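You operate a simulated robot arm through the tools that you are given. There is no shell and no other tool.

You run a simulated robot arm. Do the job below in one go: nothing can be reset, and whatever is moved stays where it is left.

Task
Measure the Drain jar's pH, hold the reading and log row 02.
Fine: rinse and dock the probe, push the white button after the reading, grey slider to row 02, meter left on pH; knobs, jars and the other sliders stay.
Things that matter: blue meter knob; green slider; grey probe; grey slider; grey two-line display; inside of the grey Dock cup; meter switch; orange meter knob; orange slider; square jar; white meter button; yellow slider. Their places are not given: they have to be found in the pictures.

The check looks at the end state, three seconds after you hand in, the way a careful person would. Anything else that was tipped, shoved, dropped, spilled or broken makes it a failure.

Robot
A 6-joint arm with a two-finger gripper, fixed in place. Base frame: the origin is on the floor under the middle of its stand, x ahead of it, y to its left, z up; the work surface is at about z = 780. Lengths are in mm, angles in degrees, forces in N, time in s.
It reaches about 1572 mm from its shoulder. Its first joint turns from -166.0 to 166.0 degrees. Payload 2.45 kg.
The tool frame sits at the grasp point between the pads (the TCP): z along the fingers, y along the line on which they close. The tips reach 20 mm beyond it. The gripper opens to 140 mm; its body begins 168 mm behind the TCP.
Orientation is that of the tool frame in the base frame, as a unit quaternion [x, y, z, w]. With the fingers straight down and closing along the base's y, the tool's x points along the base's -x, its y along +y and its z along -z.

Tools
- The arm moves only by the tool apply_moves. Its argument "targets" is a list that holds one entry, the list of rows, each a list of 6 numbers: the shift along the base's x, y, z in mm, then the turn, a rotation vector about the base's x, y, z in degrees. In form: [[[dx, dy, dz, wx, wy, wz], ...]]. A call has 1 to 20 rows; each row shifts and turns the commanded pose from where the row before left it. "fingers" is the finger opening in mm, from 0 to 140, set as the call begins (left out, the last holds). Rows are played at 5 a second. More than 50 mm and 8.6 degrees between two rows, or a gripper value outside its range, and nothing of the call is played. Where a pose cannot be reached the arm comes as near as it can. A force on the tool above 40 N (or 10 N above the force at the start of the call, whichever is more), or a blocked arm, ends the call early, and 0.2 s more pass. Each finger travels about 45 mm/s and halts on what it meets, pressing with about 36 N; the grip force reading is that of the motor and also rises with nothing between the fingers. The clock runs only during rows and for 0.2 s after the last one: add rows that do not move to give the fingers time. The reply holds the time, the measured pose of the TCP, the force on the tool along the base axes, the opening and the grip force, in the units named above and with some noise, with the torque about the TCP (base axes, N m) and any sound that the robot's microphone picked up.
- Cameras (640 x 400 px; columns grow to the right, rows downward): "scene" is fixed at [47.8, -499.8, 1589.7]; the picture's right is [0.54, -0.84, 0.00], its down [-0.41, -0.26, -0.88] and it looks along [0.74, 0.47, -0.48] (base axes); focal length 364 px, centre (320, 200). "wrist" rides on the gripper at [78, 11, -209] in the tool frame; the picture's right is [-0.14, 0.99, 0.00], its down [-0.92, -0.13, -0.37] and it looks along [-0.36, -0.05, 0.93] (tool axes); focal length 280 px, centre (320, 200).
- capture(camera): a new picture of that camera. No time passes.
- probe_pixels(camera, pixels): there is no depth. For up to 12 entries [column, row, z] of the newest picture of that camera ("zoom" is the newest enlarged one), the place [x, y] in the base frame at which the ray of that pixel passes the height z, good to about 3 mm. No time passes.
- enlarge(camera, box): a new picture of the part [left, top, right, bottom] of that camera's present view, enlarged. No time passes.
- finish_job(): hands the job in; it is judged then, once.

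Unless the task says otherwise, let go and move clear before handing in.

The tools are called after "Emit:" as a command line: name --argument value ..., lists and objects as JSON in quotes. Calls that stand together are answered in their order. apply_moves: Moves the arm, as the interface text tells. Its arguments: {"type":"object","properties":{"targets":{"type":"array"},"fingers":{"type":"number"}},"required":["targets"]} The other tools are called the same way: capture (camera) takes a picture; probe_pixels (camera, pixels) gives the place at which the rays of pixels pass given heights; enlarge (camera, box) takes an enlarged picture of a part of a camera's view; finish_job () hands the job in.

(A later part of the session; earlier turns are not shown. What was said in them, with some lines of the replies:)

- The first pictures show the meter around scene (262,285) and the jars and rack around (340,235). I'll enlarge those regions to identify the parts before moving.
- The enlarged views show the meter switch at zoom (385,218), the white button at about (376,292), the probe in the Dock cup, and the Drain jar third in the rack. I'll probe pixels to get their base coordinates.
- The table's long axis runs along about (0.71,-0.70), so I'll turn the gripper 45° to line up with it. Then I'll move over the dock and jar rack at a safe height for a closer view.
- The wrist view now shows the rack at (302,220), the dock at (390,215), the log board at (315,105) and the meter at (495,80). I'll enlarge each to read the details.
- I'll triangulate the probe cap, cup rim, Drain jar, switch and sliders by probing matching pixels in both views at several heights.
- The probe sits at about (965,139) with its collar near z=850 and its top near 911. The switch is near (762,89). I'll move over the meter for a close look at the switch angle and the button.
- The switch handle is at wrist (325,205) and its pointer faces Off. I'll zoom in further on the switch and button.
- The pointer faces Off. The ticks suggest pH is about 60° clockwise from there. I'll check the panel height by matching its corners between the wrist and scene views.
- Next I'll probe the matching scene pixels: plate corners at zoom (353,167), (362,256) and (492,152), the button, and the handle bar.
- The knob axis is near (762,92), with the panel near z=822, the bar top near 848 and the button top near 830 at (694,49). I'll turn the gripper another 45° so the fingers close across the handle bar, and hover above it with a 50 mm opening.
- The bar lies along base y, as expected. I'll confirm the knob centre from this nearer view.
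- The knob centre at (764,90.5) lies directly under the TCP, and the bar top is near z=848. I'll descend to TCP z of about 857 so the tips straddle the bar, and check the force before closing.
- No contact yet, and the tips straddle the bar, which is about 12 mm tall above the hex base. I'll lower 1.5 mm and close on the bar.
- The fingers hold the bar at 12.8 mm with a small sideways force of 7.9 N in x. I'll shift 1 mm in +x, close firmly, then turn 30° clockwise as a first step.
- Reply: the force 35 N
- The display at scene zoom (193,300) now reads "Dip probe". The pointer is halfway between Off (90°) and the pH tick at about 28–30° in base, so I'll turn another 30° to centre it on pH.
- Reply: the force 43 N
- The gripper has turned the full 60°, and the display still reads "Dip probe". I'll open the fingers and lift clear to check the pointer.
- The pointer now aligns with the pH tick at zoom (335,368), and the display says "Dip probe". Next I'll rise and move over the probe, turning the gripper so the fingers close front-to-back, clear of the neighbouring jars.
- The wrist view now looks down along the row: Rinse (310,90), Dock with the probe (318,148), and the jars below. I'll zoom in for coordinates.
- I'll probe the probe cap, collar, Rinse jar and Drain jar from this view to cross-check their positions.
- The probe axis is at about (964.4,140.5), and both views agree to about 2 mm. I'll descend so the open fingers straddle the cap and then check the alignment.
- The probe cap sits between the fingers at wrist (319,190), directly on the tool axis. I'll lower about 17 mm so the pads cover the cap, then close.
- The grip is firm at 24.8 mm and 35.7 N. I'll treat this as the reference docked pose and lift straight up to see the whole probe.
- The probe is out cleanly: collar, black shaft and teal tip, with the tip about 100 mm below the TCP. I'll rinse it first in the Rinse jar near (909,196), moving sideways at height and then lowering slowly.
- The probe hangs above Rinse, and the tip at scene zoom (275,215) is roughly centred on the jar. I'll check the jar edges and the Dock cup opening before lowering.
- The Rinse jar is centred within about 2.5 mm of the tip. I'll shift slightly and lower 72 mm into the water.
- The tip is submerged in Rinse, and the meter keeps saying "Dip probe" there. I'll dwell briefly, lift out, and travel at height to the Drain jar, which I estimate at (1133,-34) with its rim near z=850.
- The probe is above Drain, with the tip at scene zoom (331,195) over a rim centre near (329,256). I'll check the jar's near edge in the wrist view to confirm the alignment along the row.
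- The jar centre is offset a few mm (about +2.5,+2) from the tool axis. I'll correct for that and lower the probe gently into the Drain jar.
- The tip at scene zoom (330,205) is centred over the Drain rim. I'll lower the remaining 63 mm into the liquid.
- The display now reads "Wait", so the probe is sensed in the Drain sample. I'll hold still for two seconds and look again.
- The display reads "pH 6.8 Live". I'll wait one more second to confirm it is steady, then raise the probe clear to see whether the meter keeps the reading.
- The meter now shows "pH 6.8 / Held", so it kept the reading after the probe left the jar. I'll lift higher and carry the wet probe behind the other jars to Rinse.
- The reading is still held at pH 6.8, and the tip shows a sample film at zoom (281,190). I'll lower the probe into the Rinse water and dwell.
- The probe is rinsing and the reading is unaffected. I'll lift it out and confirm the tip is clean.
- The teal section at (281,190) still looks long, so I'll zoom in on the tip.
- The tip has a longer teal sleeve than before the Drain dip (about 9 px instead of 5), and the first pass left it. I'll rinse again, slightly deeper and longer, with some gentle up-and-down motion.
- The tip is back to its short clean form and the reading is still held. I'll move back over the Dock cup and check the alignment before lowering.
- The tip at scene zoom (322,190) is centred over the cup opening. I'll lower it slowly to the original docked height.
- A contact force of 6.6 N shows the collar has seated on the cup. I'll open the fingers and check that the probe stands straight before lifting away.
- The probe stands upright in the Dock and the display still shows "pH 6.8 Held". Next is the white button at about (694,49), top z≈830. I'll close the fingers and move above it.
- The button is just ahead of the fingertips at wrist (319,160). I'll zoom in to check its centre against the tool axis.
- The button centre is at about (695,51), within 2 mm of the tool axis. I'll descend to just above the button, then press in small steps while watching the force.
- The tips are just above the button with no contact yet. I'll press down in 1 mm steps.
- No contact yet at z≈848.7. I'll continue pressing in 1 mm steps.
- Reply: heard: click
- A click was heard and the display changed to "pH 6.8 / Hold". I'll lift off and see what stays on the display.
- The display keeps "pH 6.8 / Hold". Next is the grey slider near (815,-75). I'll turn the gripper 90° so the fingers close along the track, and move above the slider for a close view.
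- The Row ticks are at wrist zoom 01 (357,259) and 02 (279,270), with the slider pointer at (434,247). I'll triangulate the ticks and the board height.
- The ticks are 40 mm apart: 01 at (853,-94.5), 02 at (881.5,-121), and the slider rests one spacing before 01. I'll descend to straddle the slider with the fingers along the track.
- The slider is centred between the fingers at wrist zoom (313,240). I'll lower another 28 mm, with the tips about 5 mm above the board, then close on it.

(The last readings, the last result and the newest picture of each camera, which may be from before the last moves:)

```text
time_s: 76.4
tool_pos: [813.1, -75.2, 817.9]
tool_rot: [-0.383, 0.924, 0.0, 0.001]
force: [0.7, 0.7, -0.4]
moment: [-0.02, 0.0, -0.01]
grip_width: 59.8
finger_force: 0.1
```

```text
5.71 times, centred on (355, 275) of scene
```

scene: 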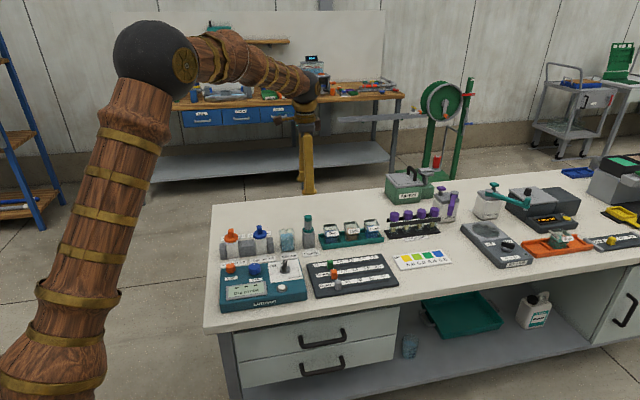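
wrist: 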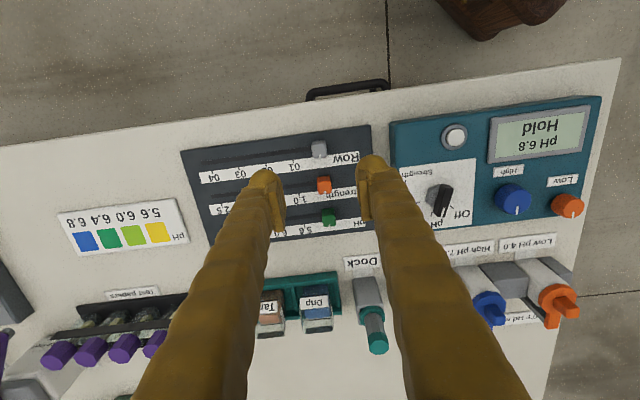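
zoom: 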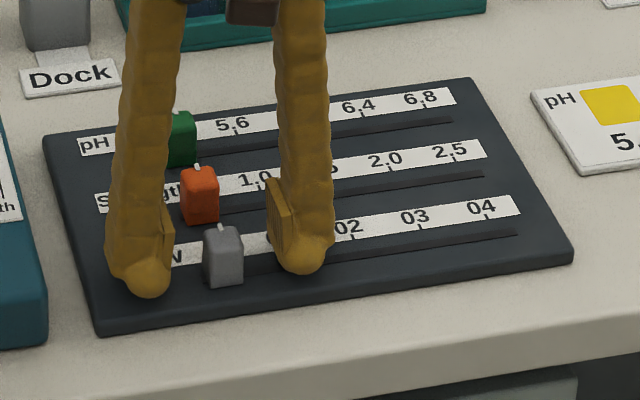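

Both fingers are level with the slider sides and clear of the orange slider. I'll close on the grey slider gently.

Emit:
apply_moves --targets '[[[0, 0, 0, 0, 0, 0], [0, 0, 0, 0, 0, 0], [0, 0, 0, 0, 0, 0], [0, 0, 0, 0, 0, 0], [0, 0, 0, 0, 0, 0]]]' --fingers 14

Emit:
enlarge --camera "wrist" --box '[240, 130, 400, 250]'

Emit:
enlarge --camera "scene" --box '[305, 240, 405, 310]'

```text
time_s: 77.6
tool_pos: [813.3, -75.2, 819.2]
tool_rot: [-0.383, 0.924, 0.0, 0.0]
force: [7.4, -7.1, -1.6]
moment: [-0.02, -0.05, 0.04]
grip_width: 21.1
finger_force: 5.2
```

```text
3.33 times, centred on (320, 190) of wrist
```

zoom: 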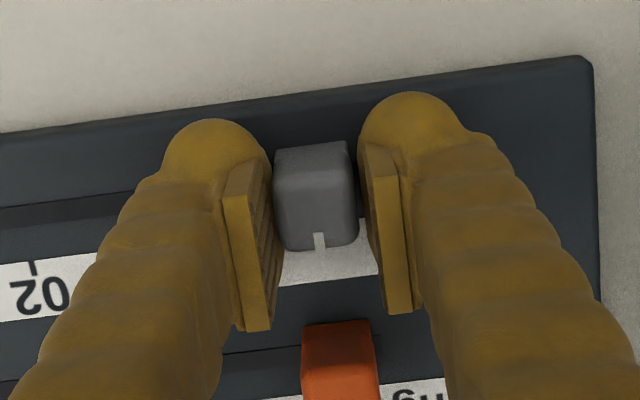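

```text
5.71 times, centred on (355, 275) of scene
```

zoom: 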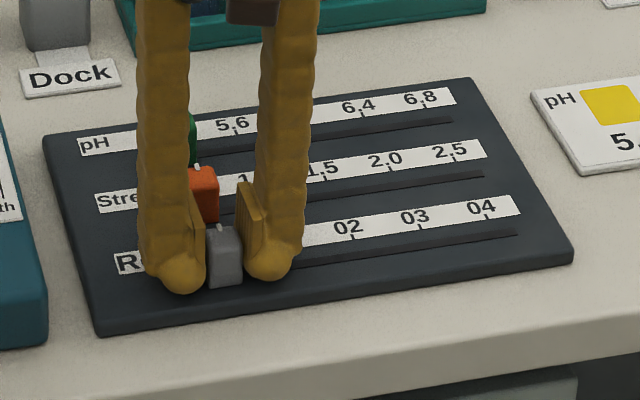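

The slider is held at 21 mm. I'll slide it 78 mm along the track toward 02 in small steps, then check visually.

Emit:
apply_moves --targets '[[[5.5, -5.5, 0, 0, 0, 0], [5.5, -5.5, 0, 0, 0, 0], [5.5, -5.5, 0, 0, 0, 0], [5.5, -5.5, 0, 0, 0, 0], [5.5, -5.5, 0, 0, 0, 0], [5.5, -5.5, 0, 0, 0, 0], [5.5, -5.5, 0, 0, 0, 0], [5.5, -5.5, 0, 0, 0, 0], [5.5, -5.5, 0, 0, 0, 0], [5.5, -5.5, 0, 0, 0, 0], [0, 0, 0, 0, 0, 0], [0, 0, 0, 0, 0, 0]]]'

Emit:
enlarge --camera "wrist" --box '[240, 130, 400, 250]'

Emit:
enlarge --camera "scene" --box '[320, 245, 400, 305]'

```text
time_s: 80.2
tool_pos: [870.2, -130.9, 819.2]
tool_rot: [-0.384, 0.923, 0.001, 0.0]
force: [-11.6, -11.3, -35.3]
moment: [-0.13, 0.12, -0.01]
grip_width: 19.0
finger_force: 43.8
```

```text
3.33 times, centred on (320, 190) of wrist
```

zoom: 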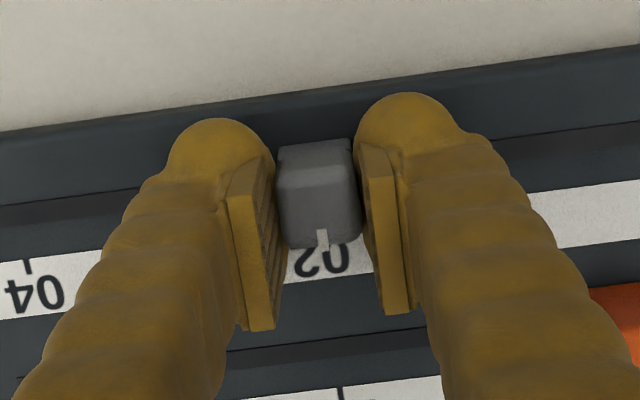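

```text
6.67 times, centred on (360, 275) of scene
```

zoom: 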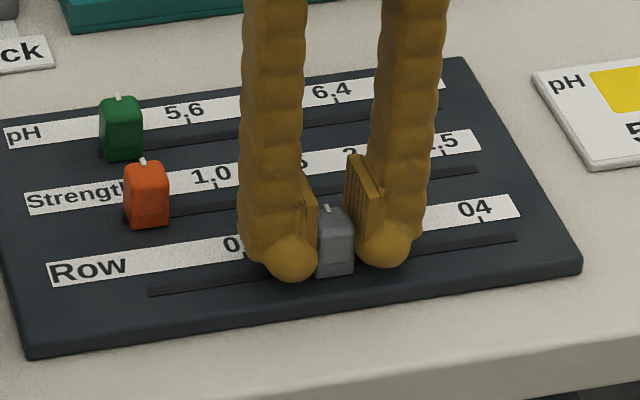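

The slider now sits by "02" at wrist zoom (322,240). Comparing the pointer with the digits' centre, it needs about 1 mm more along the track. I'll ease the grip slightly and nudge it.

Emit:
apply_moves --targets '[[[0, 0, 0, 0, 0, 0], [0.4, -0.4, 0, 0, 0, 0], [0.4, -0.4, 0, 0, 0, 0], [0, 0, 0, 0, 0, 0]]]' --fingers 18

Emit:
enlarge --camera "wrist" --box '[280, 160, 360, 220]'

```text
time_s: 81.2
tool_pos: [871.2, -129.8, 817.5]
tool_rot: [-0.383, 0.924, 0.001, -0.001]
force: [0.8, -0.4, -15.7]
moment: [0.05, -0.03, 0.02]
grip_width: 19.1
finger_force: 27.2
```

```text
6.67 times, centred on (320, 190) of wrist
```

zoom: 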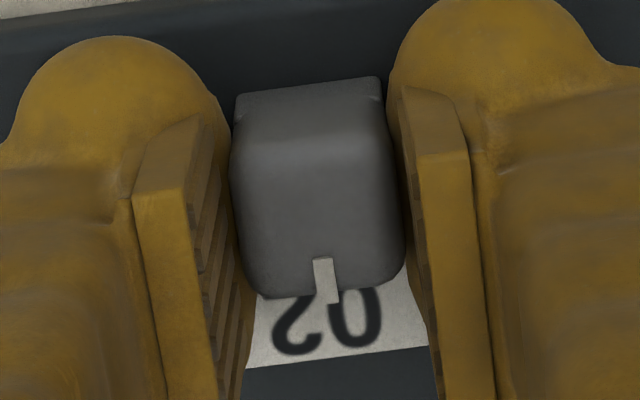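

The pointer now lines up closely with the 02 label. I'll open the fingers, rise, and check the exact alignment from above.

Emit:
apply_moves --targets '[[[0, 0, 0, 0, 0, 0], [0, 0, 0, 0, 0, 0], [0, 0, 0, 0, 0, 0], [0, 0, 20, 0, 0, 0], [0, 0, 30, 0, 0, 0], [0, 0, 40, 0, 0, 0], [0, 0, 40, 0, 0, 0], [0, 0, 0, 0, 0, 0]]]' --fingers 60

Emit:
enlarge --camera "wrist" --box '[230, 90, 390, 210]'

Emit:
enlarge --camera "scene" --box '[320, 245, 400, 305]'

```text
time_s: 83.0
tool_pos: [869.9, -127.8, 949.5]
tool_rot: [-0.383, 0.924, 0.0, 0.001]
force: [-0.1, 0.2, 0.5]
moment: [-0.01, 0.0, 0.0]
grip_width: 60.1
finger_force: 0.0
```

```text
3.33 times, centred on (310, 150) of wrist
```

zoom: 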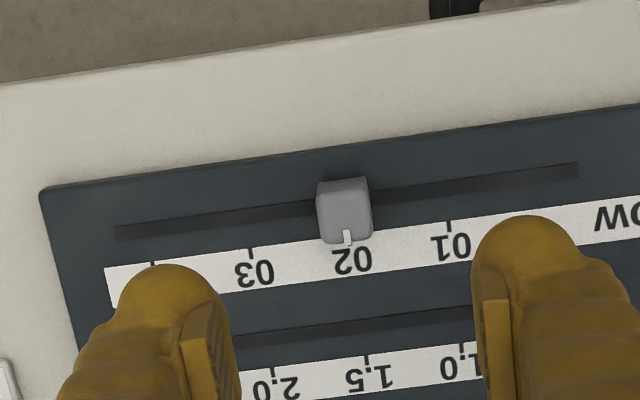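

```text
6.67 times, centred on (360, 275) of scene
```

zoom: 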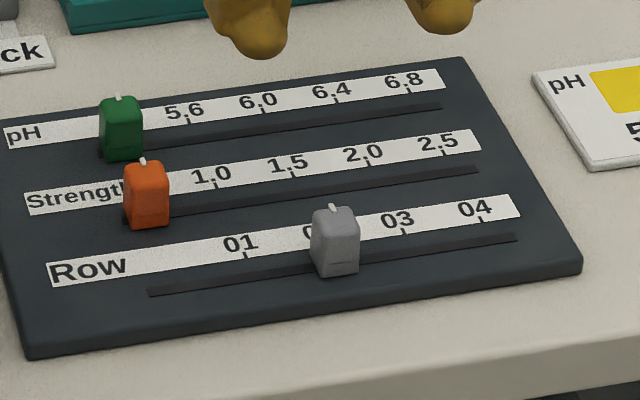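

The pointer is at zoom col ~347, and the interpolated 02 tick, midway between 01 (450) and 03 (250), is at 350. I'll zoom in further to verify.

Emit:
enlarge --camera "wrist" --box '[280, 130, 360, 190]'

Emit:
enlarge --camera "scene" --box '[345, 260, 385, 290]'

```text
6.67 times, centred on (320, 160) of wrist
```

zoom: 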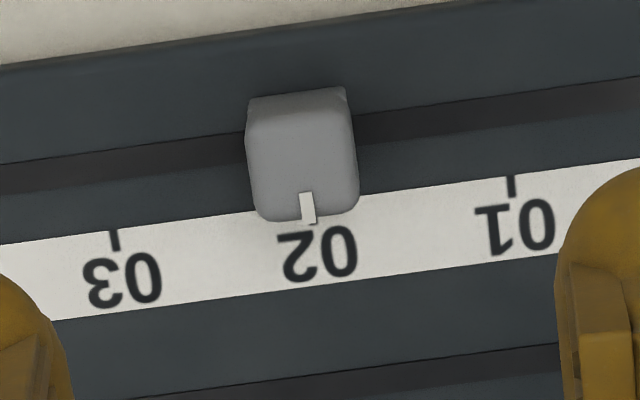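

```text
13.33 times, centred on (365, 275) of scene
```

zoom: 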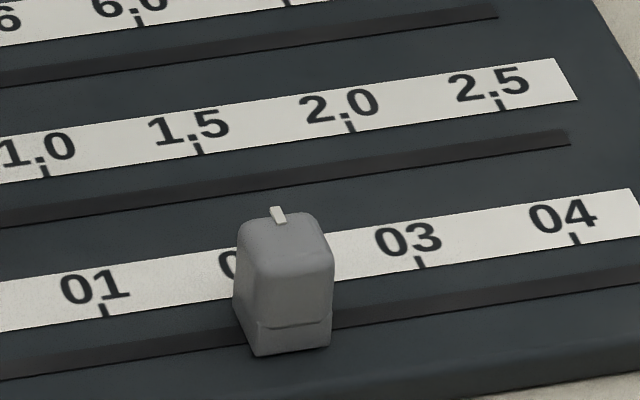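

The pointer is within about 0.5 mm of the 02 tick (pointer col ~310, tick ~312). I'll retract the arm well clear and take a final check of everything.

Emit:
apply_moves --targets '[[[0, 0, 40, 0, 0, 0], [0, 0, 40, 0, 0, 0], [-20, 10, 40, 0, 0, 0], [-20, 10, 40, 0, 0, 0], [-20, 10, 30, 0, 0, 0], [-20, 10, 0, 0, 0, 0], [0, 0, 0, 0, 0, 0], [0, 0, 0, 0, 0, 0]]]'

Emit:
capture --camera "scene"

Emit:
capture --camera "wrist"

Emit:
enlarge --camera "scene" --box '[205, 205, 325, 315]'

Emit:
enlarge --camera "scene" --box '[290, 195, 450, 305]'

```text
time_s: 84.8
tool_pos: [791.3, -91.1, 1140.7]
tool_rot: [-0.384, 0.924, 0.001, 0.001]
force: [0.3, -0.4, 0.5]
moment: [0.01, 0.05, 0.01]
grip_width: 60.2
finger_force: 0.0
```

```text
taken
```

scene: 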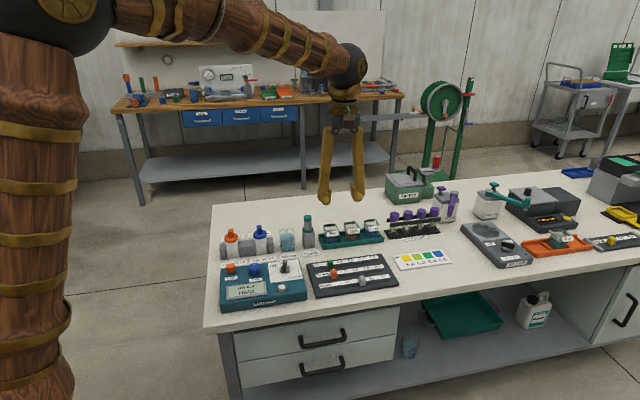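

```text
taken
```

wrist: 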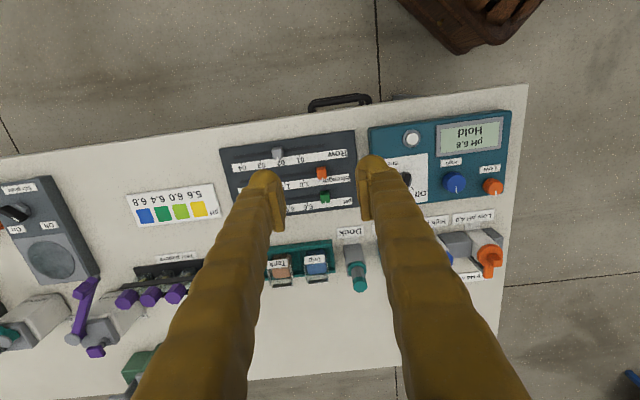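

```text
3.64 times, centred on (265, 260) of scene
```

zoom: 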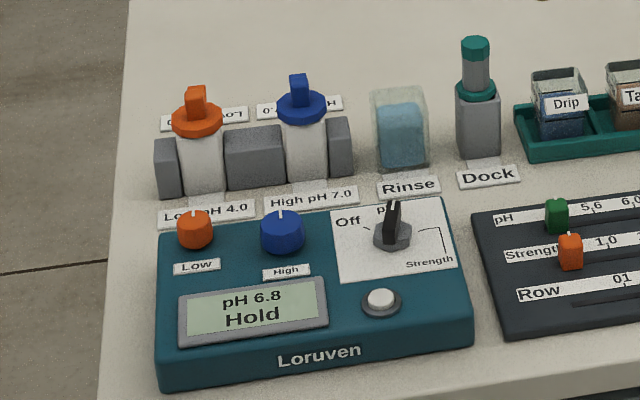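

```text
3.64 times, centred on (370, 250) of scene
```

zoom: 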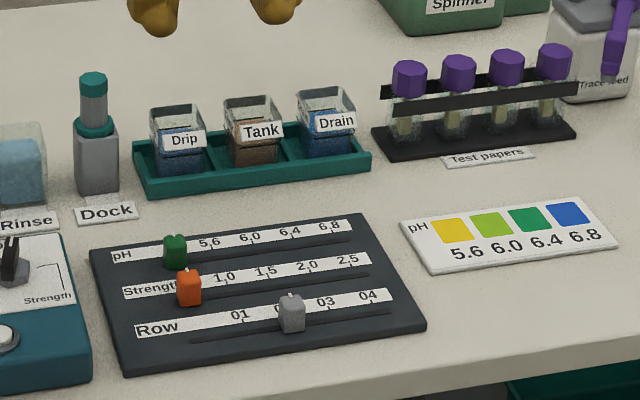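

The final pictures show everything in place:
- **Meter:** it reads "pH 6.8 / Hold" and the switch points to pH.
- **Probe:** it is rinsed and upright in the Dock cup.
- **Sliders:** the grey one is at 02, and the green and orange ones have not moved.
- **Knobs and jars:** none have moved.

The gripper is empty and clear, so I'm handing in.

Emit:
finish_job

```text
The job is handed in.
```

The Drain jar reads **pH 6.8**. The reading is held on the meter, row 02 is set, and the job is handed in; no check result has come back yet.

- **Meter:** I turned the switch from Off to pH and left it there. After the reading I pushed the white button once; it clicked, and the display now shows "pH 6.8 / Hold".
- **Probe:** I rinsed it before dipping it in the Drain jar. The first rinse afterwards left a film on the tip, so I rinsed it again until the tip was clean. It now stands upright in the Dock cup.
- **Log board:** the grey slider is on 02, within about 0.5 mm of the mark. The green and orange sliders were not moved.
- **Everything else:** the blue and orange knobs and the jars look unmoved in the final pictures. The gripper is empty and clear of the bench.
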